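You operate a simulated robot arm through the tools that you are given. There is no shell and no other tool. Be economical: measure what you need, move in short steps, check, and stop when the job is done.

Carry out the task below with a simulated robot arm. There is one attempt and no reset: what you move stays moved.

TASK
Put the stencil labelled "leaf" from the top of the middle wall-side table on the top of the middle window-side table. Take the paint pad on the top of the front wall-side table and put it away on the top of the middle wall-side table. Stack the paper pack labelled "sketch" from the top of the front wall-side table on top of the paper pack marked "pastel". Put the grey palette from the top of the front window-side table on the top of the big grey block and the white palette on the top of the front cross table. Put one of the cones from the top of the front window-side table on the right half of the sill under the blue blind. Any order will do. Set down upright: cone.

Only the result counts: the job must be done as asked and must still hold three seconds after the hand-in. Knocking over, shifting, dropping, spilling or breaking anything else fails it.

THE ROBOT
A 7-joint arm with a vacuum gripper on a trunk, on a base that drives. Base frame: it is fixed to the floor where the robot stands at the start and does not move with it; the origin is under the middle of the robot, x ahead of it, y to its left, z up; the surface under the hand at the start is at about z = 740. Units: mm, degrees, N and s.
With the tool pointing down near the work surface it reaches from about 160 to 820 mm from the robot's upright axis, wherever it stands. Its first joint turns from -166.0 to 166.0 degrees. Places, roughly: cone (7x7x11 cm) [1500, -1800, 800]; paint pad (7x7x2 cm) [500, -2000, 700]; palette [1250, -1750, 750]; paper pack [750, -2000, 750]; right half of the sill under the blue blind [3600, -2500, 900]; stencil [500, 0, 750]; top of the big grey block [-800, -3700, 800]; top of the front cross table [-400, 1000, 700]; top of the middle wall-side table [700, -400, 700]; top of the middle window-side table [1300, -400, 700]. Payload 1.88 kg.
Tool frame: the origin (TCP) lies in the middle of the cups' lips, and z points out of the cups. The gripper has 1 cup of 32 mm across, covering 32 by 32 mm (tool x, y); the bellows give 14 mm. With the vacuum on, a cup seals on a smooth face that it is pressed against (1 to 4 N); it does not hold porous or soft things. The pull reaches 41 N.
Orientation is that of the tool frame in the base frame, as a unit quaternion [x, y, z, w]. With the cups facing straight down, the tool's x points along the base's -x, its y along +y and its z along -z.

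THE INTERFACE
- The arm moves only by the tool play_rows. Its argument "moves" is a list of rows, each a list of 2 entries, a list of its own where there are three numbers: the shift along the tool's x, y, z in mm, then the turn, a rotation vector about the tool's x, y, z in degrees. In form: [[[tx, ty, tz], [wx, wy, wz]], ...]. A call has 1 to 8 rows; each row shifts and turns the commanded pose from where the row before left it, along the tool's axes as they then stand. "valve" is the vacuum: 1 switches it on, -1 off, set as the call begins (left out, the last holds). Each row takes 0.2 s and may step no farther than 50 mm and 8.6 degrees from the row before; otherwise, or with a gripper value out of range, the whole call is refused. A pose out of reach is approached as far as the arm can. The call stops where the force on the tool passes 40 N (or 10 N more than at its start, if that is more) or the arm is blocked; 0.2 s more then pass. The pull builds up within a second once a cup has sealed. Time passes only in rows, and 0.2 s behind the last, so rows that do not move give it time. The reply holds the time, the measured pose of the TCP, the force on the tool along the base axes and the pull of the vacuum, in the units named above and with some noise, with the torque about the TCP (base axes, N m) and any sound that the robot's microphone picked up.
- Cameras (640 x 400 px; columns grow to the right, rows downward): "scene" is now at [7.7, 179.6, 1470.6]; the picture's right is [0.27, -0.96, 0.00], its down [-0.71, -0.20, -0.68] and it looks along [0.66, 0.18, -0.73] (base axes); focal length 263 px, centre (320, 200). "wrist" rides on the gripper at [82, 14, -216] in the tool frame; the picture's right is [-0.17, 0.99, 0.00], its down [-0.91, -0.15, -0.37] and it looks along [-0.37, -0.06, 0.93] (tool axes); focal length 243 px, centre (320, 200).
- get_image(camera): a new picture of that camera. It takes no simulated time.
- slide_trunk(by): slides the trunk up (or, below 0, down) by that many mm; the arm and the scene camera ride with it, the base frame stays. It gives what a move gives, with no picture.
- base_move(legs): drives the robot by 1 to 6 legs, each [ahead, left, turn to the left] in mm, mm and degrees, along the robot's own axes; the way and the turn of a leg run together, so that a leg with both is an arc; at most 1500 mm and 180 degrees a leg. The arm and the cameras ride along, it lands a little off, and it stops where it bumps. It gives what a move gives.
- pan_tilt(pan, tilt): turns the head with the scene camera to pan (to the left, within 155 degrees either way) and tilt (down, from -29 to 69), counted from straight ahead of the robot. It gives what a move gives.
- pixel_to_xyz(camera, pixels): for up to 12 pixels [column, row] of the newest picture of that camera ("zoom" is the newest enlarged one), the place [x, y, z] in the base frame of the surface seen there, good to about 2 mm, but the place of the scene camera against the robot may be out by one fixed shift of up to 18 mm in any direction. It takes no simulated time.
- inspect(camera, box): a new picture of the part [left, top, right, bottom] of that camera's present view, enlarged. It takes no simulated time.
- finish_job(): hands the job in; it is judged then, once.

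Work in short steps. Measure before you move; look again where a grasp or a placing could have gone wrong, and mend it. You have 124 turns and 114 pictures in all, those below and enlarged ones among them. Switch the vacuum off and draw the arm clear of the work before you hand the job in, unless the task says otherwise; then end with one line.

The tools are called after "Request:" as a command line: name --argument value ..., lists and objects as JSON in quotes. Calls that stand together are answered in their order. play_rows: Moves the arm, as the interface text tells. Its arguments: {"type":"object","properties":{"moves":{"type":"array"},"valve":{"type":"number"}},"required":["moves"]} The other tools are called the same way: slide_trunk (by) slides the trunk up or down; base_move (legs) drives the base; pan_tilt (pan, tilt) turns the head that bears the scene camera; get_image (camera) takes a picture; pixel_to_xyz (camera, pixels) gives the place of the surface under pixels of a picture; inspect (camera, box) takes an enlarged picture of a part of a camera's view; finish_job () hands the job in.

At the start:

```text
time: 0.0
position: [497.4, 267.9, 1015.3]
orientation: [0.001, 1.0, 0.0, 0.001]
ft_force: [0.2, 0.1, 0.7]
moment: [0.01, 0.0, 0.0]
pull: 0.1
trunk travel left (down, up): [-425.0, 165.0]
robot x, y, heading: [-0.3, -1.0, -0.2]
head pan, tilt: [15.6, 47.1]
```

scene: 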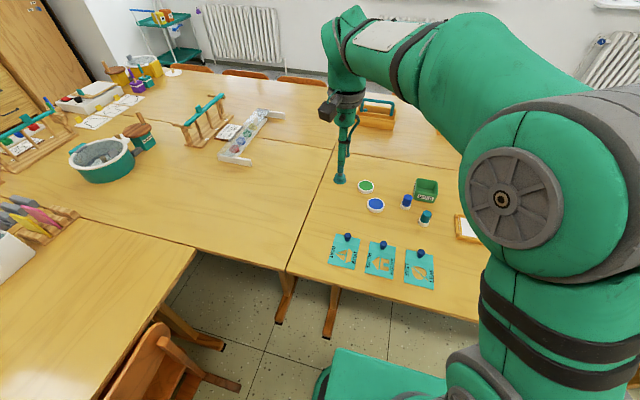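
wrist: 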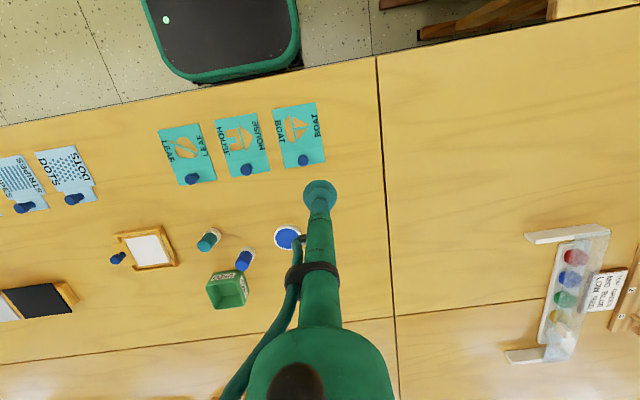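

The stencils (boat, house, leaf) are visible just ahead of the robot. I'll look around to map out the room before moving.

Request:
pan_tilt --pan -60 --tilt 25

Request:
get_image --camera "scene"

Request:
inspect --camera "wrist" --box '[100, 80, 420, 280]'

```text
time: 1.5
position: [496.9, 266.8, 1013.9]
orientation: [0.0, 1.0, 0.0, 0.0]
ft_force: [0.1, -1.1, -0.5]
moment: [0.0, -0.04, 0.02]
pull: 0.0
trunk travel left (down, up): [-425.0, 165.0]
robot x, y, heading: [-2.8, 2.0, 0.2]
head pan, tilt: [-60.0, 25.0]
```

```text
111 pictures are left
```

scene: 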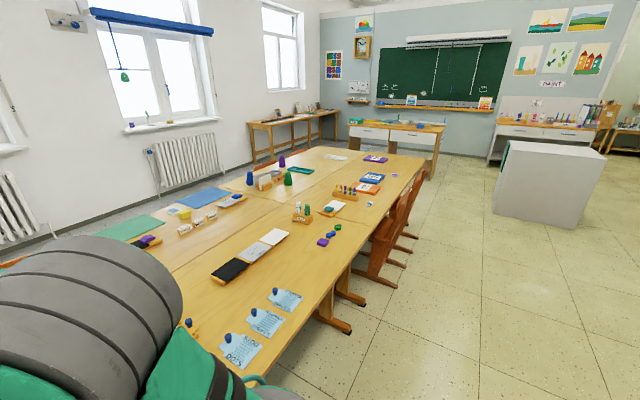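

```text
2.00 times, centred on (260, 180) of wrist
```

zoom: 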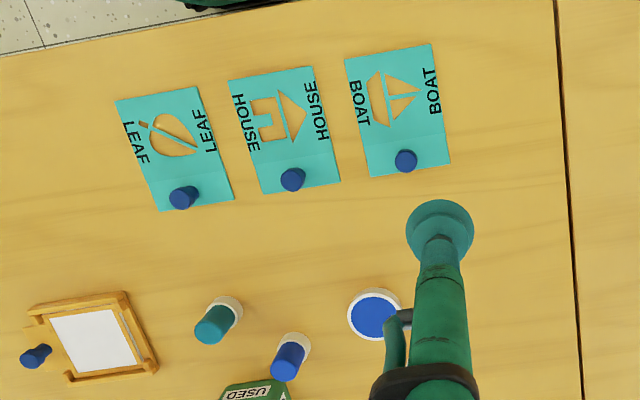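

The three teal stencils each have a blue knob; leaf's is at zoom (183,197). I'll measure it, the seams, and the far tables.

Request:
pixel_to_xyz --camera "zoom" --pixels '[[183, 193], [183, 205], [215, 180], [116, 102], [195, 87], [232, 200], [160, 210], [140, 170], [165, 215], [292, 175], [406, 158], [560, 200]]'

Request:
pixel_to_xyz --camera "scene" --pixels '[[340, 208], [323, 242], [371, 178], [370, 189], [262, 240], [300, 208], [250, 180], [288, 178], [283, 160], [150, 122], [560, 148], [375, 158]]'

Request:
inspect --camera "scene" --box '[220, 140, 440, 278]'

```text
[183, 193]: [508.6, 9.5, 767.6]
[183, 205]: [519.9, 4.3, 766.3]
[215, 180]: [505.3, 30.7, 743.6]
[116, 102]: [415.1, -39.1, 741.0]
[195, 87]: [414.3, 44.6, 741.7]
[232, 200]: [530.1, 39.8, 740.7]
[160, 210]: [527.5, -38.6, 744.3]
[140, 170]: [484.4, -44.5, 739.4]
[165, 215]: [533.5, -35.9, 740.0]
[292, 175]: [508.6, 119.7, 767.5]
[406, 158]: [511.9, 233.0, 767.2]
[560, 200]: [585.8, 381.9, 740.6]
```

```text
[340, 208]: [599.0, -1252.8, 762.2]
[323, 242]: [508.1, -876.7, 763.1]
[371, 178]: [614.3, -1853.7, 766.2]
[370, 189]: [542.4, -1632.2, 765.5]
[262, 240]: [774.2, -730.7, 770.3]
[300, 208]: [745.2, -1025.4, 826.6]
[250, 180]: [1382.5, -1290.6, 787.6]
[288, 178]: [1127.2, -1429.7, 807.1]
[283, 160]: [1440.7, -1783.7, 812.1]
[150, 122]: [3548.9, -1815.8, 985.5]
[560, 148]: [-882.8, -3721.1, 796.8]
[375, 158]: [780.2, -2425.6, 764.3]
```

```text
2.90 times, centred on (330, 209) of scene
```

zoom: 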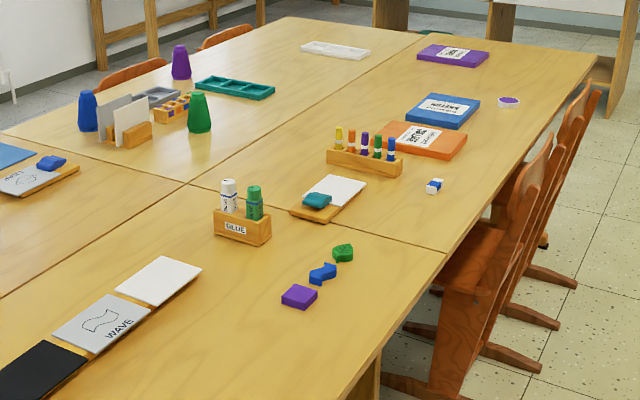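

Now I'll measure the seams and object positions in this zoomed view: packs, pad, palettes, cones.

Request:
pixel_to_xyz --camera "zoom" --pixels '[[508, 101], [452, 52], [444, 106], [425, 138], [338, 48], [158, 96], [235, 87], [447, 252], [190, 184], [428, 34], [596, 55], [290, 17]]'

Request:
pixel_to_xyz --camera "zoom" --pixels '[[5, 130], [3, 295], [350, 370], [320, 122], [290, 100], [65, 118], [180, 47], [89, 94], [196, 93], [530, 210], [445, 365], [600, 85]]'

Request:
pan_tilt --pan -10 --tilt 30

Request:
get_image --camera "scene"

Request:
pan_tilt --pan 75 --tilt 30

Request:
get_image --camera "scene"

```text
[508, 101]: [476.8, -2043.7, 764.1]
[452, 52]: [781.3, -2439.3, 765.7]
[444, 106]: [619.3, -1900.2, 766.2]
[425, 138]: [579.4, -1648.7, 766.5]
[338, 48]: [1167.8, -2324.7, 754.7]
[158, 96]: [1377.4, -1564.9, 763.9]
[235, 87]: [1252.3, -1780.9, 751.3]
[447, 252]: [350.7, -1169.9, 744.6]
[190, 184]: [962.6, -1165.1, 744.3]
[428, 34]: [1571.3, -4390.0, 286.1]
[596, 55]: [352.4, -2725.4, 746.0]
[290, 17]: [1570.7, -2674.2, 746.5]
```

```text
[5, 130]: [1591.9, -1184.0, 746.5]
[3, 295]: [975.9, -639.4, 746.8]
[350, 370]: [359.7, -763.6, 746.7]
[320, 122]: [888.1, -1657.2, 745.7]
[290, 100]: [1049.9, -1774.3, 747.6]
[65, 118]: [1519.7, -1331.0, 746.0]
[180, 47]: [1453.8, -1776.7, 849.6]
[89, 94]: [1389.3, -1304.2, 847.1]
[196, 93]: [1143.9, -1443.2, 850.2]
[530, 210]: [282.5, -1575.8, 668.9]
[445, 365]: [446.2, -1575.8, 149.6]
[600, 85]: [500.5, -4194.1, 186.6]
```

```text
time: 2.7
position: [497.5, 267.0, 1016.7]
orientation: [0.0, 1.0, 0.0, 0.0]
ft_force: [0.1, 0.4, 0.0]
moment: [0.0, -0.01, 0.03]
pull: 0.0
trunk travel left (down, up): [-425.0, 165.0]
robot x, y, heading: [-2.7, -4.1, 0.3]
head pan, tilt: [-10.0, 30.0]
```

```text
108 pictures are left
```

scene: 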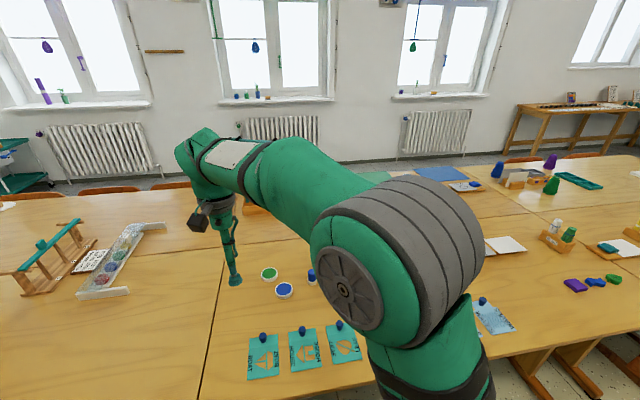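

```text
time: 4.2
position: [497.8, 266.8, 1015.9]
orientation: [-0.001, 1.0, 0.0, 0.0]
ft_force: [0.0, 0.1, -0.7]
moment: [0.0, 0.03, 0.01]
pull: 0.1
trunk travel left (down, up): [-425.0, 165.0]
robot x, y, heading: [2.3, -0.5, -0.3]
head pan, tilt: [75.0, 30.0]
```

```text
107 pictures are left
```

scene: 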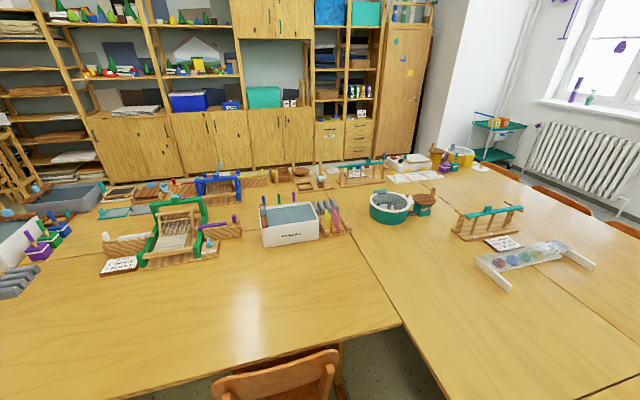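

The tables' layout is clear (long table x 350–1575, seams y≈380, −1170). I'll measure the cross-table edges and the robot's own base extent in the wrist picture.

Request:
pixel_to_xyz --camera "scene" --pixels '[[400, 322], [345, 240], [250, 300], [100, 320], [200, 385], [20, 290], [330, 280], [150, 380], [275, 365], [330, 352], [60, 385], [370, 300]]'

Request:
get_image --camera "wrist"

Request:
pixel_to_xyz --camera "wrist" --pixels '[[220, 78], [290, 60], [240, 30], [155, 20], [296, 20], [180, 75], [250, 87], [120, 20], [380, 330], [340, 60], [387, 100], [500, 32]]'

Request:
inspect --camera "wrist" --box '[145, 110, 225, 190]'

Request:
pan_tilt --pan -30 --tilt 69

Request:
get_image --camera "scene"

```text
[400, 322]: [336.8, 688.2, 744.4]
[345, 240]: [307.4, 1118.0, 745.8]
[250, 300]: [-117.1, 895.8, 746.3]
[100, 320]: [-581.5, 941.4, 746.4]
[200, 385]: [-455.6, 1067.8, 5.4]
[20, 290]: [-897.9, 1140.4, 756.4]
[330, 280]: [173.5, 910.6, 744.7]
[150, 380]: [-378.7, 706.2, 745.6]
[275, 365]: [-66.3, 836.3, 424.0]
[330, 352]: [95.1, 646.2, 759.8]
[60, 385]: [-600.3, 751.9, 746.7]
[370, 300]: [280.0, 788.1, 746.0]
```

```text
106 pictures are left
```

wrist: 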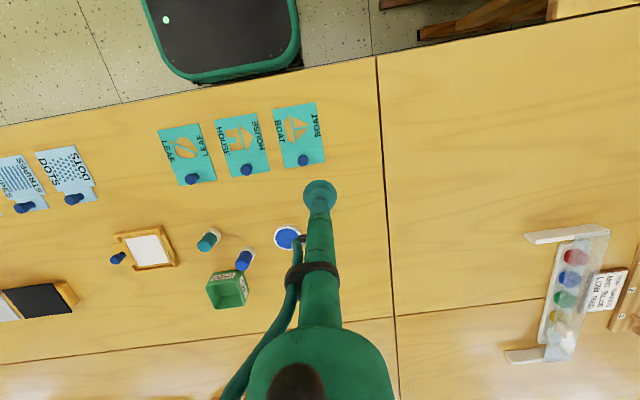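

```text
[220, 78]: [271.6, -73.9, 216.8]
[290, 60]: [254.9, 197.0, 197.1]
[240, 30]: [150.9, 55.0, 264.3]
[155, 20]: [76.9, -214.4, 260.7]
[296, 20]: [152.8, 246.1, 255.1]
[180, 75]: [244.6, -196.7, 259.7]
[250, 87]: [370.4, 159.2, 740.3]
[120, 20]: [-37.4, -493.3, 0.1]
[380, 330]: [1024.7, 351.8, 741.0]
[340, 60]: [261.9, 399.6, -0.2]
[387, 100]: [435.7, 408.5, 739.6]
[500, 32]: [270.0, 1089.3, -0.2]
```

```text
5.00 times, centred on (185, 150) of wrist
```

zoom: 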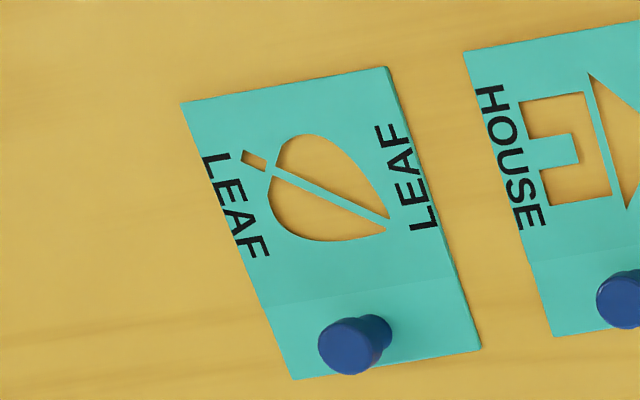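

```text
time: 6.1
position: [497.8, 266.6, 1015.5]
orientation: [0.0, 1.0, 0.0, -0.001]
ft_force: [-0.3, -0.8, -0.7]
moment: [0.01, 0.0, 0.0]
pull: 0.1
trunk travel left (down, up): [-425.0, 165.0]
robot x, y, heading: [-1.8, 1.5, 0.1]
head pan, tilt: [-30.0, 68.8]
```

```text
104 pictures are left
```

scene: 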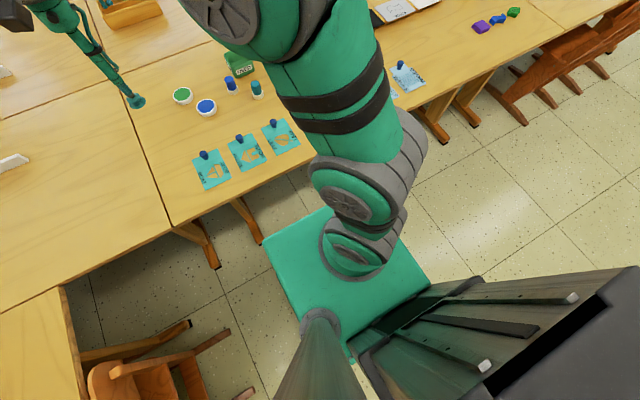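

The knob cap in the zoom spans about cols 318–376, rows 317–375. I'll measure its diameter and the sheet's details.

Request:
pixel_to_xyz --camera "zoom" --pixels '[[322, 343], [345, 346], [372, 352], [350, 322], [345, 370], [388, 325], [300, 250], [300, 290], [300, 320], [300, 365], [420, 265], [430, 330]]'

```text
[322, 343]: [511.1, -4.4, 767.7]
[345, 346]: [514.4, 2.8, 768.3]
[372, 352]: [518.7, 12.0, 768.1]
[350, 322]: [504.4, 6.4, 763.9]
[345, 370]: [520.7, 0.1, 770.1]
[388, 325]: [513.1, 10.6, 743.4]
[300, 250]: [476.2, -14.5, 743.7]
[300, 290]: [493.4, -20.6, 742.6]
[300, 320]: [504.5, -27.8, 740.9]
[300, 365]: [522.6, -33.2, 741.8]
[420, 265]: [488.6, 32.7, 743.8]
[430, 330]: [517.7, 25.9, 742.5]
```

The cap is only ~22 mm wide, so I may have to seal on the sheet near (489,25). I'll move above it for a closer view.

Request:
play_rows --moves '[[[0, -48.5, 0], [0, 0, 0]], [[0, -48.5, 0], [0, 0, 0]], [[0, -48.5, 0], [0, 0, 0]], [[0, -48.5, 0], [0, 0, 0]], [[0, -48.5, 40], [0, 0, 0]], [[8, 0, 48], [0, 0, 0]], [[0, 0, 48], [0, 0, 0]]]'

Request:
inspect --camera "wrist" --box '[180, 50, 480, 240]'

```text
refused: row 5 steps farther than a row can; nothing moved
```

```text
2.11 times, centred on (330, 145) of wrist
```

zoom: 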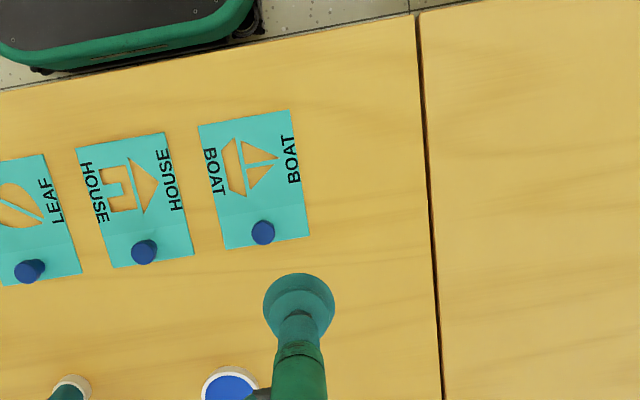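

The fifth row was too long in combination; I split it.

Request:
play_rows --moves '[[[0, -48.5, 0], [0, 0, 0]], [[0, -48.5, 0], [0, 0, 0]], [[0, -48.5, 0], [0, 0, 0]], [[0, -48.5, 0], [0, 0, 0]], [[8, -48.5, 0], [0, 0, 0]], [[0, 0, 48], [0, 0, 0]], [[0, 0, 48], [0, 0, 0]], [[0, 0, 30], [0, 0, 0]]]'

Request:
inspect --camera "wrist" --box '[180, 80, 460, 260]'

```text
time: 7.9
position: [489.5, 25.4, 888.3]
orientation: [0.0, 1.0, 0.0, 0.0]
ft_force: [0.0, -0.3, -0.1]
moment: [0.02, -0.01, 0.0]
pull: 0.0
trunk travel left (down, up): [-425.0, 165.0]
robot x, y, heading: [-2.4, 0.0, 0.1]
head pan, tilt: [-30.0, 68.8]
```

```text
2.22 times, centred on (320, 170) of wrist
```

zoom: 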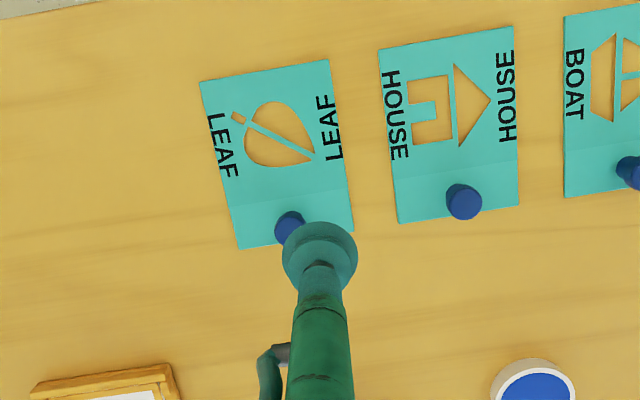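

The strip near the knob is shaded differently; I'll sample heights on the house and leaf sheets to see if there is a step.

Request:
pixel_to_xyz --camera "zoom" --pixels '[[400, 190], [410, 205], [430, 195], [500, 185], [510, 195], [425, 210], [400, 170], [430, 165], [480, 160], [500, 160], [430, 60], [470, 55]]'

Request:
pixel_to_xyz --camera "zoom" --pixels '[[290, 226], [277, 225], [302, 215], [464, 196], [448, 198], [480, 198], [464, 187], [464, 210], [315, 158], [290, 166], [352, 228], [330, 60]]'

Request:
inspect --camera "wrist" --box '[330, 90, 430, 190]'

```text
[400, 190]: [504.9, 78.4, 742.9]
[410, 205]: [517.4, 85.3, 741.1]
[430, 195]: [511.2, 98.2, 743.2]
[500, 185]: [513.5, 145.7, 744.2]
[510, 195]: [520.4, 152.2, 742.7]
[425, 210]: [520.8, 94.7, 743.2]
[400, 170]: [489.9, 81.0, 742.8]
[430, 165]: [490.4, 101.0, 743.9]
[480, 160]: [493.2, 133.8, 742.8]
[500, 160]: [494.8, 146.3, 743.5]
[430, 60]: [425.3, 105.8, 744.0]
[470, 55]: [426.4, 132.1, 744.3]
```

```text
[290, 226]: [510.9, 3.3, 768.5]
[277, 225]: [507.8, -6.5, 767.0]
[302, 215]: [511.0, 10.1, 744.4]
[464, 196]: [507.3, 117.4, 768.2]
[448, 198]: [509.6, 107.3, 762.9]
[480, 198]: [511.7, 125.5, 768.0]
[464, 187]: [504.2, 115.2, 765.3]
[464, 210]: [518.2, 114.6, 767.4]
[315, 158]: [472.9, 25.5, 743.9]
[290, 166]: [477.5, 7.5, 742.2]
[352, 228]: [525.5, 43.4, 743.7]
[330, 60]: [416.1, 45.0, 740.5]
```

```text
4.00 times, centred on (380, 140) of wrist
```

zoom: 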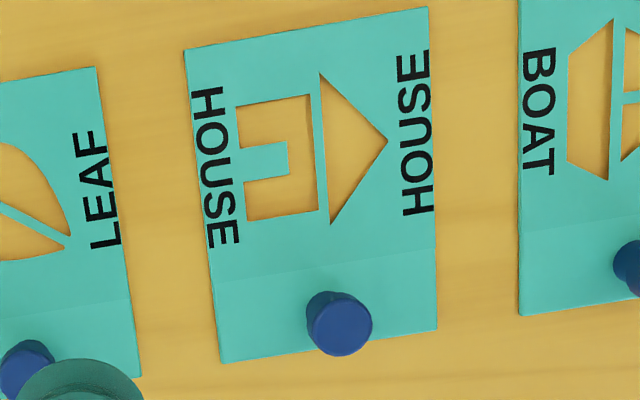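

The sheet is coplanar at z≈743 (the line is only shading), so the present spot (489,25) fits the cup between knob, hole and edge. I descend with the vacuum on.

Request:
play_rows --moves '[[[0, 0, 48], [0, 0, 0]], [[0, 0, 48], [0, 0, 0]], [[0, 0, 38], [0, 0, 0]], [[0, 0, 6], [0, 0, 0]], [[0, 0, 4], [0, 0, 0]], [[0, 0, 0], [0, 0, 0]]]' --valve 1

```text
time: 9.3
position: [488.6, 23.9, 743.6]
orientation: [0.001, 1.0, 0.0, -0.001]
ft_force: [-0.3, 0.6, -14.0]
moment: [0.04, -0.04, 0.0]
pull: 41.0
trunk travel left (down, up): [-425.0, 165.0]
robot x, y, heading: [-2.2, 4.0, 0.1]
head pan, tilt: [-30.0, 68.8]
```

Pull is 41 N: sealed. I lift and look.

Request:
play_rows --moves '[[[0, 0, -20], [0, 0, 0]], [[0, 0, -45], [0, 0, 0]], [[0, 0, -48], [0, 0, 0]], [[0, 0, -48], [0, 0, 0]], [[0, 0, -48], [0, 0, 0]]]'

Request:
get_image --camera "wrist"

Request:
pan_tilt --pan -90 --tilt 35

Request:
get_image --camera "scene"

```text
time: 10.5
position: [489.6, 25.5, 952.9]
orientation: [0.0, 1.0, 0.0, -0.001]
ft_force: [1.0, 0.4, -0.4]
moment: [0.01, -0.01, 0.01]
pull: 40.8
trunk travel left (down, up): [-425.0, 165.0]
robot x, y, heading: [-0.3, -0.4, -0.1]
head pan, tilt: [-30.0, 68.8]
```

```text
100 pictures are left
```

wrist: 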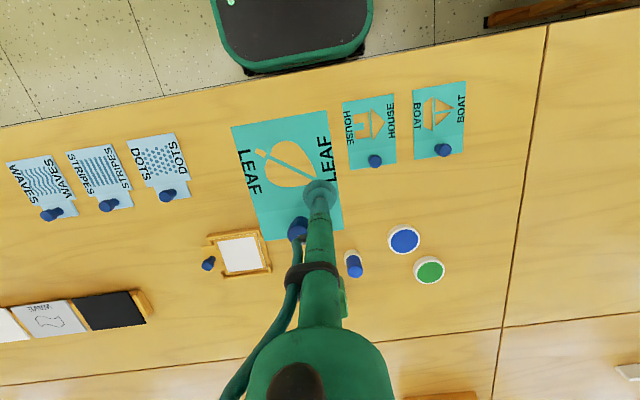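

```text
time: 11.8
position: [489.0, 26.2, 953.2]
orientation: [-0.001, 1.0, 0.0, 0.0]
ft_force: [-0.7, -0.6, 0.6]
moment: [0.04, -0.03, -0.03]
pull: 41.0
trunk travel left (down, up): [-425.0, 165.0]
robot x, y, heading: [-0.6, -1.1, -0.2]
head pan, tilt: [-90.0, 35.0]
```

```text
99 pictures are left
```

scene: 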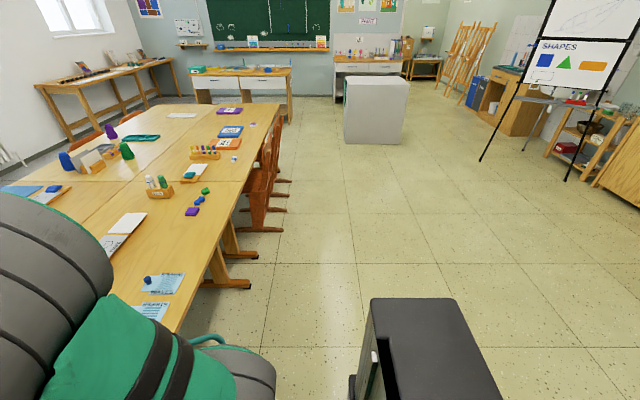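

Stencil held well (leaf read on it). I measure the passage at the front end and chairs for the drive.

Request:
pixel_to_xyz --camera "scene" --pixels '[[290, 123], [198, 102], [68, 140], [175, 98], [345, 143], [402, 143], [283, 230], [290, 182], [252, 285], [240, 122], [155, 100], [120, 110]]'

Request:
inspect --camera "scene" --box '[20, 60, 340, 260]'

```text
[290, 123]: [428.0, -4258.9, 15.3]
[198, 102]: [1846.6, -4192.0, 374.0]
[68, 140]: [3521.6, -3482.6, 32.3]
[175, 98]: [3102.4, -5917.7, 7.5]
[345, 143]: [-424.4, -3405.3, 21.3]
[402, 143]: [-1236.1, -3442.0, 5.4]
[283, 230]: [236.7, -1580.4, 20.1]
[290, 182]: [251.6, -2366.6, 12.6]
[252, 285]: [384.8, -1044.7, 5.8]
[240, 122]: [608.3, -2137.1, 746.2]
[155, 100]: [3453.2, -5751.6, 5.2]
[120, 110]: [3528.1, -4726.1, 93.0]
```

```text
2.00 times, centred on (180, 160) of scene
```

zoom: 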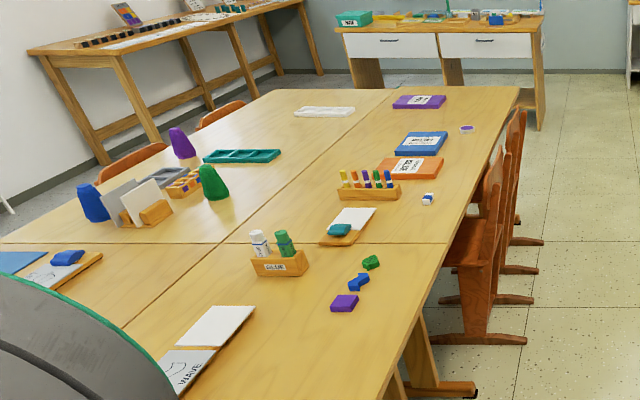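

The passage at the front end is about 1500 mm wide. I drive back from the table and along the wall side toward the front with the stencil held at z≈950.

Request:
base_move --legs '[[-300, 0, 0], [0, -1300, 0], [0, -1300, 0], [320, -500, 0]]'

Request:
pan_tilt --pan 20 --tilt 30

Request:
get_image --camera "scene"

```text
time: 29.0
position: [523.4, -3063.8, 954.7]
orientation: [-0.004, 1.0, -0.001, 0.0]
ft_force: [0.1, 0.5, -0.6]
moment: [0.01, -0.06, 0.01]
pull: 40.9
trunk travel left (down, up): [-425.0, 165.0]
robot x, y, heading: [32.6, -3097.0, 0.7]
head pan, tilt: [-90.0, 35.0]
```

```text
time: 30.9
position: [523.3, -3063.1, 953.7]
orientation: [-0.004, 1.0, 0.0, 0.0]
ft_force: [0.1, 0.1, -0.3]
moment: [0.0, -0.07, 0.0]
pull: 40.7
trunk travel left (down, up): [-425.0, 165.0]
robot x, y, heading: [34.0, -3091.7, 0.4]
head pan, tilt: [20.0, 30.0]
```

```text
97 pictures are left
```

scene: 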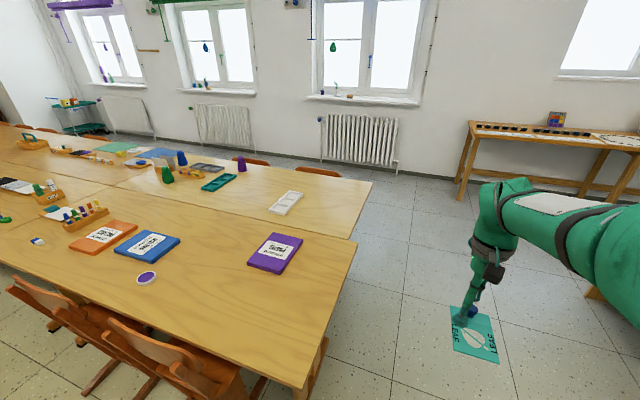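

Packs are now visible: purple (275,252), blue (147,245), orange (102,237). I zoom to read labels and measure sill, chairs and things.

Request:
inspect --camera "scene" --box '[30, 140, 350, 340]'

Request:
pixel_to_xyz --camera "scene" --pixels '[[312, 97], [420, 104], [365, 97], [350, 102], [335, 172], [345, 178], [268, 162], [460, 198], [620, 225], [470, 130], [395, 173], [322, 150]]'

Request:
pan_tilt --pan 20 --tilt 0

Request:
get_image --camera "scene"

```text
2.00 times, centred on (190, 240) of scene
```

zoom: 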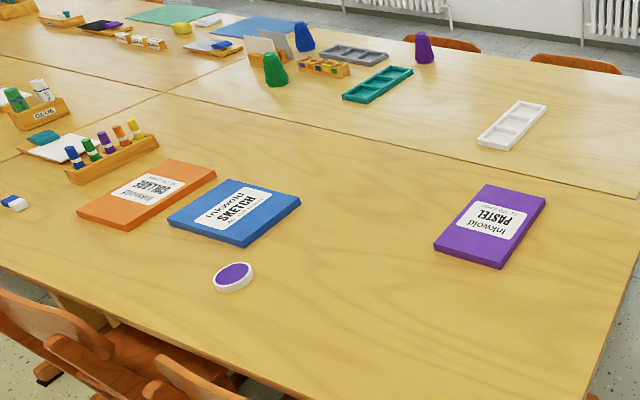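

```text
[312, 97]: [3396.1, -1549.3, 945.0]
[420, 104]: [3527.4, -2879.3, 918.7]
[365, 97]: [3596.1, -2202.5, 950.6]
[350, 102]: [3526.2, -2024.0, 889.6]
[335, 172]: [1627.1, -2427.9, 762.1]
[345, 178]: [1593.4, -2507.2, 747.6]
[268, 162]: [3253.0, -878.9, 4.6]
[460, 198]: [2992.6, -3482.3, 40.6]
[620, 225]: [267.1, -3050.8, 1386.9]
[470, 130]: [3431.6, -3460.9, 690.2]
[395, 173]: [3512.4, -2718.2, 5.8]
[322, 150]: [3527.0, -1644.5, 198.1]
```

```text
time: 31.9
position: [522.7, -3063.0, 954.3]
orientation: [-0.005, 1.0, -0.001, 0.0]
ft_force: [0.2, 0.6, -0.5]
moment: [-0.02, -0.06, 0.01]
pull: 40.8
trunk travel left (down, up): [-425.0, 165.0]
robot x, y, heading: [35.7, -3092.8, 0.5]
head pan, tilt: [20.0, 0.0]
```

```text
95 pictures are left
```

scene: 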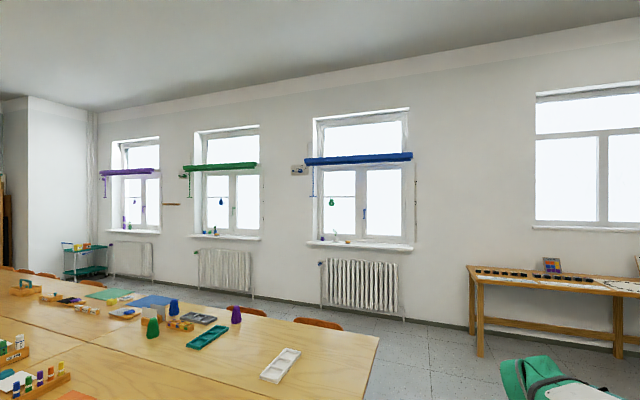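

SKETCH is the blue pack, PASTEL the purple; the blue blind's sill runs y −1545…−2880 at z≈915. I drive along the front end to the window aisle and turn toward the tables.

Request:
base_move --legs '[[1200, 0, 0], [1100, 0, 0], [0, 0, 180], [0, -1000, 0]]'

Request:
pan_tilt --pan -40 --tilt 35

Request:
get_image --camera "scene"

```text
time: 55.3
position: [1834.2, -2114.3, 953.3]
orientation: [1.0, 0.004, 0.0, 0.0]
ft_force: [0.4, 0.5, -2.0]
moment: [-0.02, 0.12, -0.04]
pull: 40.3
trunk travel left (down, up): [-425.0, 165.0]
robot x, y, heading: [2323.2, -2087.8, -179.4]
head pan, tilt: [20.0, 0.0]
```

```text
time: 56.6
position: [1834.0, -2113.8, 953.5]
orientation: [1.0, 0.004, 0.0, 0.0]
ft_force: [0.2, -0.1, -0.4]
moment: [-0.01, 0.12, 0.0]
pull: 40.7
trunk travel left (down, up): [-425.0, 165.0]
robot x, y, heading: [2324.4, -2087.9, -179.5]
head pan, tilt: [-40.0, 35.0]
```

```text
94 pictures are left
```

scene: 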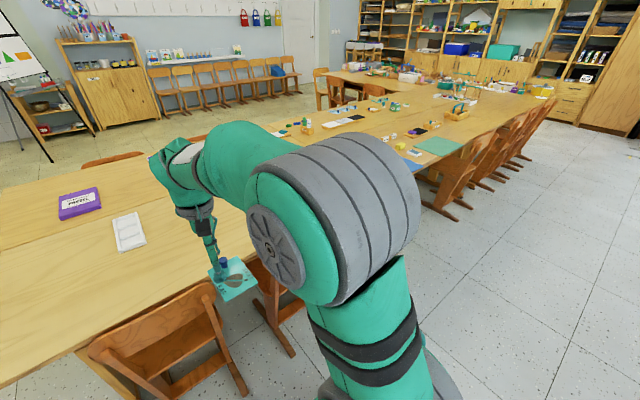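

I see chairs along the window side with a gap around (410,190). I zoom and measure.

Request:
inspect --camera "scene" --box '[360, 60, 580, 240]'

Request:
pixel_to_xyz --camera "scene" --pixels '[[455, 220], [473, 207], [490, 188], [293, 355], [245, 393], [435, 208], [440, 146], [410, 153], [405, 165], [290, 325], [130, 232], [250, 260]]'

```text
2.22 times, centred on (470, 150) of scene
```

zoom: 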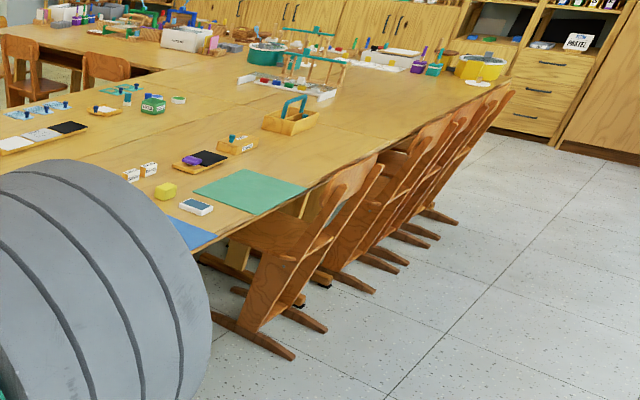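

```text
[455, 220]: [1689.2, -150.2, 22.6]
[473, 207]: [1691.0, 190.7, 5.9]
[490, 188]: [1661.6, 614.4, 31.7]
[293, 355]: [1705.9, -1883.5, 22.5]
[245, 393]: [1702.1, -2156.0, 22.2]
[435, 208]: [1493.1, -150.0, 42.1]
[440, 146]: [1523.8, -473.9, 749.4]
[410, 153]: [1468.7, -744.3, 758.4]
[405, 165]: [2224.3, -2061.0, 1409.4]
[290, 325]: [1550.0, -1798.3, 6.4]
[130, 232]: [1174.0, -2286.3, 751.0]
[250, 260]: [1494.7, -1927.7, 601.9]
```

The window side is chair-free for y≈−1700…−250. I drive there and look at the table top.

Request:
base_move --legs '[[0, -1450, 0], [250, 0, 0]]'

Request:
pan_tilt --pan -15 --tilt 45

Request:
get_image --camera "scene"

Request:
get_image --camera "wrist"

```text
time: 65.2
position: [1573.5, -663.0, 953.2]
orientation: [1.0, 0.004, 0.0, 0.0]
ft_force: [0.0, -0.1, -0.9]
moment: [0.02, 0.14, -0.01]
pull: 41.1
trunk travel left (down, up): [-425.0, 165.0]
robot x, y, heading: [2064.4, -633.8, -179.6]
head pan, tilt: [-40.0, 35.0]
```

```text
time: 66.1
position: [1573.5, -664.3, 954.6]
orientation: [1.0, 0.004, 0.0, 0.0]
ft_force: [0.5, -0.2, 0.2]
moment: [-0.01, 0.1, -0.01]
pull: 40.8
trunk travel left (down, up): [-425.0, 165.0]
robot x, y, heading: [2064.8, -636.5, -179.7]
head pan, tilt: [-15.0, 45.0]
```

```text
92 pictures are left
```

scene: 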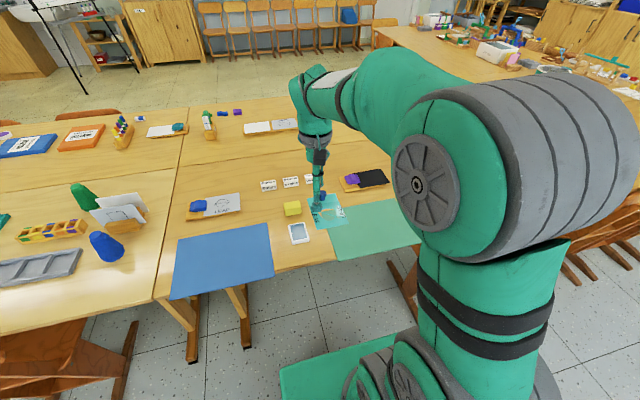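

```text
91 pictures are left
```

wrist: 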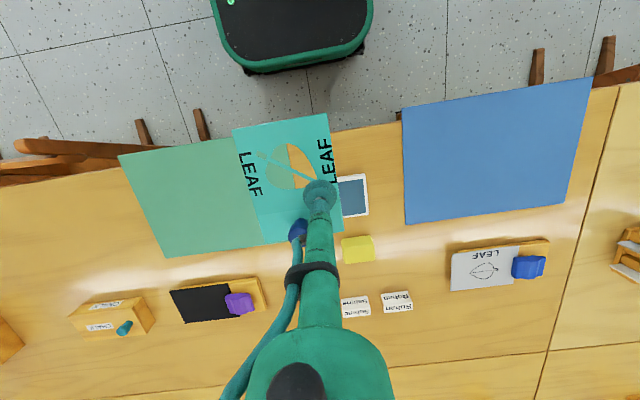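

Candidate free spots: wrist (415,250) between the yellow block and the leaf card, and (90,230) left of the green mat. I measure them.

Request:
pixel_to_xyz --camera "wrist" --pixels '[[375, 245], [452, 255], [403, 225], [400, 292], [375, 205], [368, 180], [402, 130], [120, 165], [165, 255], [80, 312], [150, 300], [20, 240]]'

```text
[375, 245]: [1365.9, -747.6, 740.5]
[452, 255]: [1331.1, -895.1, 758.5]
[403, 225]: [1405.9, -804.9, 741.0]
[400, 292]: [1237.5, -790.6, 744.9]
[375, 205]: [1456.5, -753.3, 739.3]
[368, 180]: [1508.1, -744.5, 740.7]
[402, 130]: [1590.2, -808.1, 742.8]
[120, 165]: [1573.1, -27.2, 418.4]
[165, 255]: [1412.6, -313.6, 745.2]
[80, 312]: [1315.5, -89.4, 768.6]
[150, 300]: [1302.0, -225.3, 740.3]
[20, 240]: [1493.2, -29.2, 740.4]
```

Spot left of the green mat, about x 1360–1560, y −230…−30, has more room. I shift the base there and recheck.

Request:
base_move --legs '[[0, -400, 0]]'

Request:
get_image --camera "wrist"

Request:
pixel_to_xyz --camera "wrist" --pixels '[[200, 240], [150, 240], [100, 240], [200, 200], [150, 200], [120, 200], [200, 280], [150, 280], [320, 150], [290, 250], [60, 230], [240, 270]]'

```text
time: 68.6
position: [1570.9, -263.7, 953.8]
orientation: [1.0, 0.002, 0.0, -0.001]
ft_force: [0.5, 0.1, -0.2]
moment: [0.0, 0.07, -0.03]
pull: 40.9
trunk travel left (down, up): [-425.0, 165.0]
robot x, y, heading: [2063.8, -235.3, -179.7]
head pan, tilt: [-15.0, 45.0]
```

```text
90 pictures are left
```

wrist: 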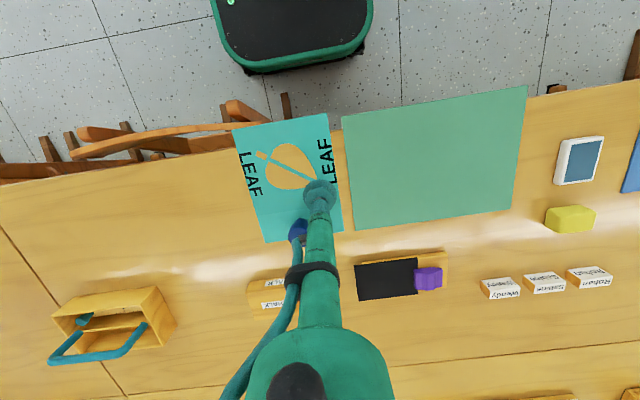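

```text
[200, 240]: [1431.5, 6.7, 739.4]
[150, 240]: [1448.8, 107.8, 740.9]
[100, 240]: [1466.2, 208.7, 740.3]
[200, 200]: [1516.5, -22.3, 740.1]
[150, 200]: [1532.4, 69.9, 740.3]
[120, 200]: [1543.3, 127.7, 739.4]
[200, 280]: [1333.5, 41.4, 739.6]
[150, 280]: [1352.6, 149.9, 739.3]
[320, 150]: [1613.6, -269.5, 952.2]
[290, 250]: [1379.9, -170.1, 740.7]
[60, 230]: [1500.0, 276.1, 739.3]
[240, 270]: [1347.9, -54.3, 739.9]
```

Large free area around (1440, 30). I move the stencil above it, x first, away from the chair.

Request:
play_rows --moves '[[[-49, 0, 0], [0, 0, 0]], [[-49, 0, 0], [0, 0, 0]], [[-49, 0, 0], [0, 0, 0]], [[0, -48, 0], [0, 0, 0]], [[0, -48, 0], [0, 0, 0]], [[0, -48, 0], [0, 0, 0]], [[0, -48, 0], [0, 0, 0]], [[0, -48, 0], [0, 0, 0]]]'

Request:
play_rows --moves '[[[0, -31, 0], [0, 0, 0]], [[0, 0, 48], [0, 0, 0]], [[0, 0, 48], [0, 0, 0]], [[0, 0, 48], [0, 0, 0]], [[0, 0, 40], [0, 0, 0]]]'

Request:
get_image --camera "wrist"

```text
time: 70.4
position: [1421.5, -24.8, 953.9]
orientation: [1.0, 0.003, 0.0, 0.0]
ft_force: [-0.4, -0.2, -0.4]
moment: [0.03, 0.12, 0.0]
pull: 40.6
trunk travel left (down, up): [-425.0, 165.0]
robot x, y, heading: [2059.1, -234.8, -179.7]
head pan, tilt: [-15.0, 45.0]
```

```text
time: 71.6
position: [1423.5, 6.7, 767.9]
orientation: [1.0, 0.002, 0.001, 0.0]
ft_force: [-0.5, 0.0, -0.2]
moment: [-0.04, 0.1, 0.0]
pull: 40.6
trunk travel left (down, up): [-425.0, 165.0]
robot x, y, heading: [2058.8, -236.3, -179.6]
head pan, tilt: [-15.0, 45.0]
```

```text
89 pictures are left
```

wrist: 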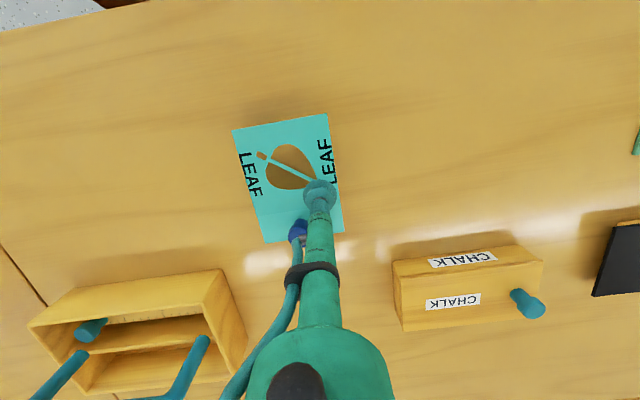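

All clear around. I lower to contact.

Request:
play_rows --moves '[[[0, 0, 14], [0, 0, 0]], [[0, 0, 6], [0, 0, 0]], [[0, 0, 3], [0, 0, 0]], [[0, 0, 0], [0, 0, 0]]]'

```text
time: 72.6
position: [1423.4, 6.5, 746.8]
orientation: [1.0, 0.002, -0.001, 0.001]
ft_force: [0.1, -0.2, -0.1]
moment: [-0.02, 0.07, 0.03]
pull: 40.7
trunk travel left (down, up): [-425.0, 165.0]
robot x, y, heading: [2060.9, -235.8, -179.7]
head pan, tilt: [-15.0, 45.0]
```

Request:
play_rows --moves '[[[0, 0, 2], [0, 0, 0]], [[0, 0, 1.5], [0, 0, 0]], [[0, 0, 0], [0, 0, 0]]]'

```text
time: 73.4
position: [1423.4, 5.2, 743.5]
orientation: [1.0, 0.002, 0.0, 0.0]
ft_force: [8.1, -1.7, 2.1]
moment: [0.06, 0.05, -0.01]
pull: 40.9
trunk travel left (down, up): [-425.0, 165.0]
robot x, y, heading: [2060.4, -232.0, -180.0]
head pan, tilt: [-15.0, 45.0]
```

Contact is felt at z 743.5. I release, wait, and rise.

Request:
play_rows --moves '[[[0, 0, 0], [0, 0, 0]], [[0, 0, 0], [0, 0, 0]], [[0, 0, 0], [0, 0, 0]], [[0, 0, 0], [0, 0, 0]], [[0, 0, -5], [0, 0, 0]]]' --valve -1

Request:
play_rows --moves '[[[0, 0, -30], [0, 0, 0]], [[0, 0, -48], [0, 0, 0]], [[0, 0, -48], [0, 0, 0]], [[0, 0, -48], [0, 0, 0]], [[0, 0, -40], [0, 0, 0]]]'

Request:
get_image --camera "wrist"

```text
time: 74.6
position: [1423.8, 6.5, 747.0]
orientation: [1.0, 0.002, 0.0, 0.0]
ft_force: [0.0, 0.3, 1.2]
moment: [0.01, -0.01, 0.0]
pull: 0.0
trunk travel left (down, up): [-425.0, 165.0]
robot x, y, heading: [2059.1, -236.0, -179.6]
head pan, tilt: [-15.0, 45.0]
```

```text
time: 75.8
position: [1423.1, 4.6, 961.7]
orientation: [1.0, 0.002, 0.0, 0.001]
ft_force: [-0.9, 0.1, 0.7]
moment: [0.01, -0.02, 0.01]
pull: 0.0
trunk travel left (down, up): [-425.0, 165.0]
robot x, y, heading: [2060.8, -237.3, -179.8]
head pan, tilt: [-15.0, 45.0]
```

```text
88 pictures are left
```

wrist: 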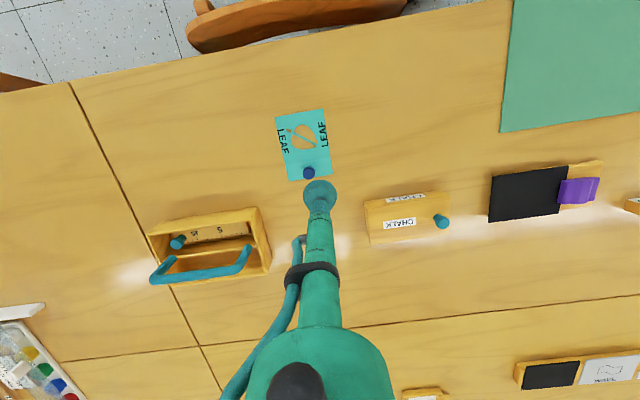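

Stencil set down flat and clear. Next, the cone: I drive toward the blue cone (~1389,−1304).

Request:
base_move --legs '[[0, 1000, 0], [40, 200, 0]]'

Request:
get_image --camera "wrist"

Request:
pan_tilt --pan 10 --tilt 40

Request:
get_image --camera "scene"

```text
time: 82.1
position: [1392.4, -1190.0, 961.6]
orientation: [1.0, 0.007, 0.0, 0.0]
ft_force: [0.5, -0.3, 0.5]
moment: [-0.04, -0.02, 0.02]
pull: 0.1
trunk travel left (down, up): [-425.0, 165.0]
robot x, y, heading: [2033.4, -1429.3, -179.4]
head pan, tilt: [-15.0, 45.0]
```

```text
87 pictures are left
```

wrist: 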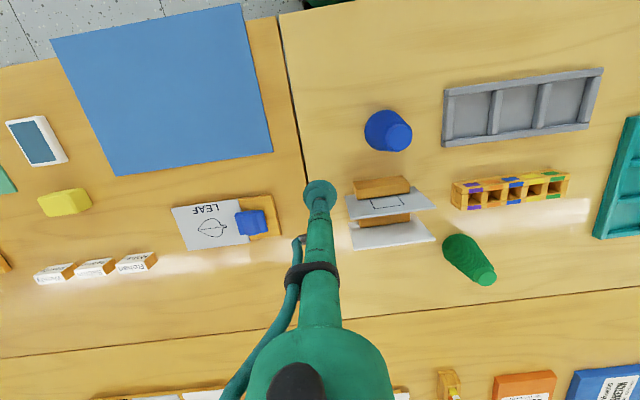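

```text
time: 83.0
position: [1392.9, -1191.5, 961.2]
orientation: [1.0, 0.007, 0.0, 0.0]
ft_force: [-0.1, -0.2, -0.4]
moment: [0.01, 0.0, -0.03]
pull: 0.0
trunk travel left (down, up): [-425.0, 165.0]
robot x, y, heading: [2029.4, -1427.1, -179.1]
head pan, tilt: [10.0, 40.0]
```

```text
86 pictures are left
```

scene: 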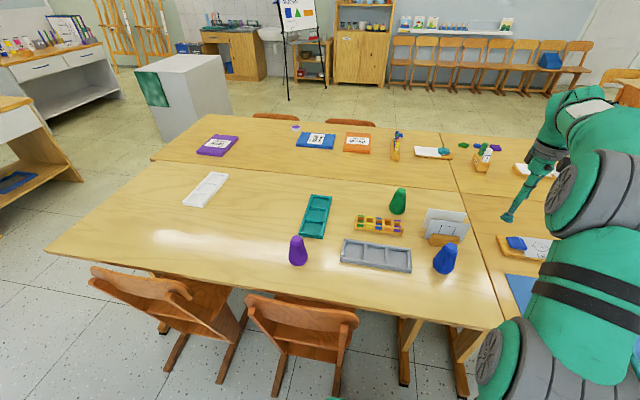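

Blue cone at wrist (390,132) with flat top at about (398,137). I zoom and measure it and the grey palette.

Request:
inspect --camera "wrist" --box '[345, 55, 625, 235]'

Request:
pixel_to_xyz --camera "wrist" --pixels '[[398, 137], [388, 139], [407, 134], [400, 129], [398, 145], [366, 125], [388, 112], [515, 100], [470, 110], [565, 95], [450, 130], [598, 80]]'

```text
2.22 times, centred on (485, 145) of wrist
```

zoom: 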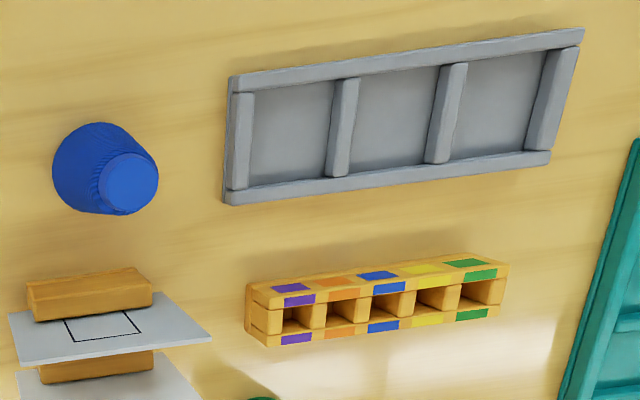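

```text
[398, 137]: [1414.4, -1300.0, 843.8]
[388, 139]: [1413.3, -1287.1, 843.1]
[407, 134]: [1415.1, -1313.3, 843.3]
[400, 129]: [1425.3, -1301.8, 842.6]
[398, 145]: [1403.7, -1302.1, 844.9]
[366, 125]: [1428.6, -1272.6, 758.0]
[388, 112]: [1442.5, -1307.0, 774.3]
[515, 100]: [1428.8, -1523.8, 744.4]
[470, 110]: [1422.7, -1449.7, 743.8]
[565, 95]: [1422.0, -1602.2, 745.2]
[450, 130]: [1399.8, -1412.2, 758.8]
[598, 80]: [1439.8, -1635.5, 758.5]
```

The top is ~37 mm wide, centred at (1414.4,−1300.5, 843.5). I move over it and press down with the vacuum.

Request:
play_rows --moves '[[[20, 19.3, 0], [0, 0, 0]], [[0, 45, 0], [0, 0, 0]], [[0, 45, 0], [0, 0, 0]], [[0, 0, 45], [0, 0, 0]], [[0, 0, 45], [0, 0, 0]], [[0, 0, 10], [0, 0, 0]], [[0, 0, 0], [0, 0, 0]]]'

Request:
inspect --camera "wrist" --box '[230, 110, 410, 240]'

```text
time: 84.6
position: [1413.7, -1301.5, 861.2]
orientation: [1.0, 0.008, 0.0, 0.001]
ft_force: [-0.5, -0.3, -0.2]
moment: [0.0, 0.0, 0.03]
pull: 0.1
trunk travel left (down, up): [-425.0, 165.0]
robot x, y, heading: [2030.0, -1426.2, -179.3]
head pan, tilt: [10.0, 40.0]
```

```text
3.08 times, centred on (320, 175) of wrist
```

zoom: 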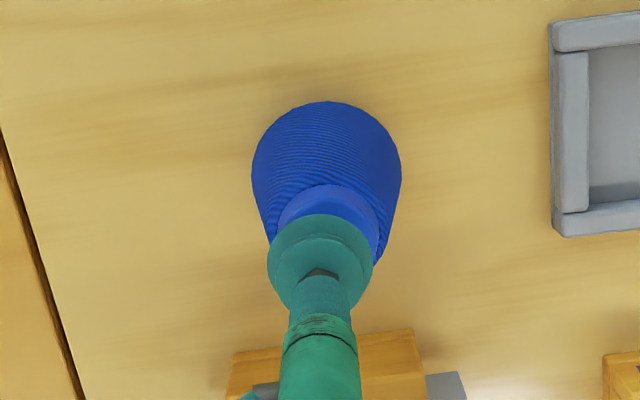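

Aligned on the cone top. I descend to seal.

Request:
play_rows --moves '[[[0, 0, 11], [0, 0, 0]], [[0, 0, 4], [0, 0, 0]], [[0, 0, 3], [0, 0, 0]], [[0, 0, 1.5], [0, 0, 0]], [[0, 0, 0], [0, 0, 0]], [[0, 0, 0], [0, 0, 0]]]' --valve 1

```text
time: 86.0
position: [1414.4, -1299.7, 844.1]
orientation: [1.0, 0.007, -0.001, 0.0]
ft_force: [2.4, 2.2, 10.1]
moment: [-0.09, -0.02, 0.02]
pull: 40.6
trunk travel left (down, up): [-425.0, 165.0]
robot x, y, heading: [2032.8, -1427.3, -179.1]
head pan, tilt: [10.0, 40.0]
```

Sealed (40.6 N). I lift it high and check.

Request:
play_rows --moves '[[[0, 0, -20], [0, 0, 0]], [[0, 0, -48], [0, 0, 0]], [[0, 0, -48], [0, 0, 0]], [[0, 0, -48], [0, 0, 0]], [[0, 0, -48], [0, 0, 0]], [[0, 0, -40], [0, 0, 0]]]'

Request:
pan_tilt --pan 150 --tilt 20

Request:
get_image --camera "scene"

Request:
get_image --camera "wrist"

```text
time: 87.4
position: [1415.2, -1299.1, 1094.2]
orientation: [1.0, 0.007, 0.001, 0.0]
ft_force: [0.3, -0.8, -1.4]
moment: [-0.01, 0.05, -0.01]
pull: 40.8
trunk travel left (down, up): [-425.0, 165.0]
robot x, y, heading: [2033.6, -1427.5, -179.2]
head pan, tilt: [10.0, 40.0]
```

```text
time: 89.7
position: [1414.8, -1299.9, 1094.5]
orientation: [1.0, 0.008, 0.0, 0.0]
ft_force: [-1.2, -0.1, -1.0]
moment: [-0.03, 0.01, -0.01]
pull: 41.4
trunk travel left (down, up): [-425.0, 165.0]
robot x, y, heading: [2033.0, -1430.0, -179.3]
head pan, tilt: [150.0, 20.0]
```

```text
83 pictures are left
```

scene: 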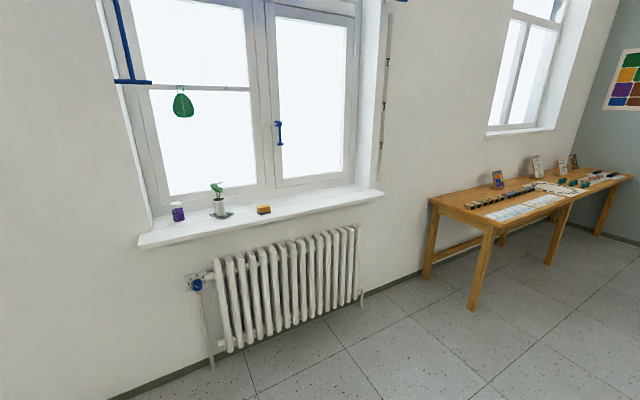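

```text
82 pictures are left
```

wrist: 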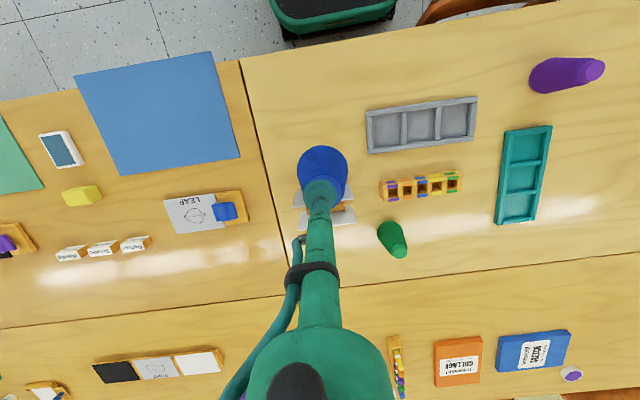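

The sill of the blue-blind window shows with a candle, plant and an orange block at its left and centre (263,209). I measure the sill.

Request:
pixel_to_xyz --camera "scene" --pixels '[[140, 240], [383, 195], [330, 204], [330, 195], [310, 203], [263, 209], [180, 232], [270, 217], [350, 190], [300, 200], [385, 192], [230, 240]]'

```text
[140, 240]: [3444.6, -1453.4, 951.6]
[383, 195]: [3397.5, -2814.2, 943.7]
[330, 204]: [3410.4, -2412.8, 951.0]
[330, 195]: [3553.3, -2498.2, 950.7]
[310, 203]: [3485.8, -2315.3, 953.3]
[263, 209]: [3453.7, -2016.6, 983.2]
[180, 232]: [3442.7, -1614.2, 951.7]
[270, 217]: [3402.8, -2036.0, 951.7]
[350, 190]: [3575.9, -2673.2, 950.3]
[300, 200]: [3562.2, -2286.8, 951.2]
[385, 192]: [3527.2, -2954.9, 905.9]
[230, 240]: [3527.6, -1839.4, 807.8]
```

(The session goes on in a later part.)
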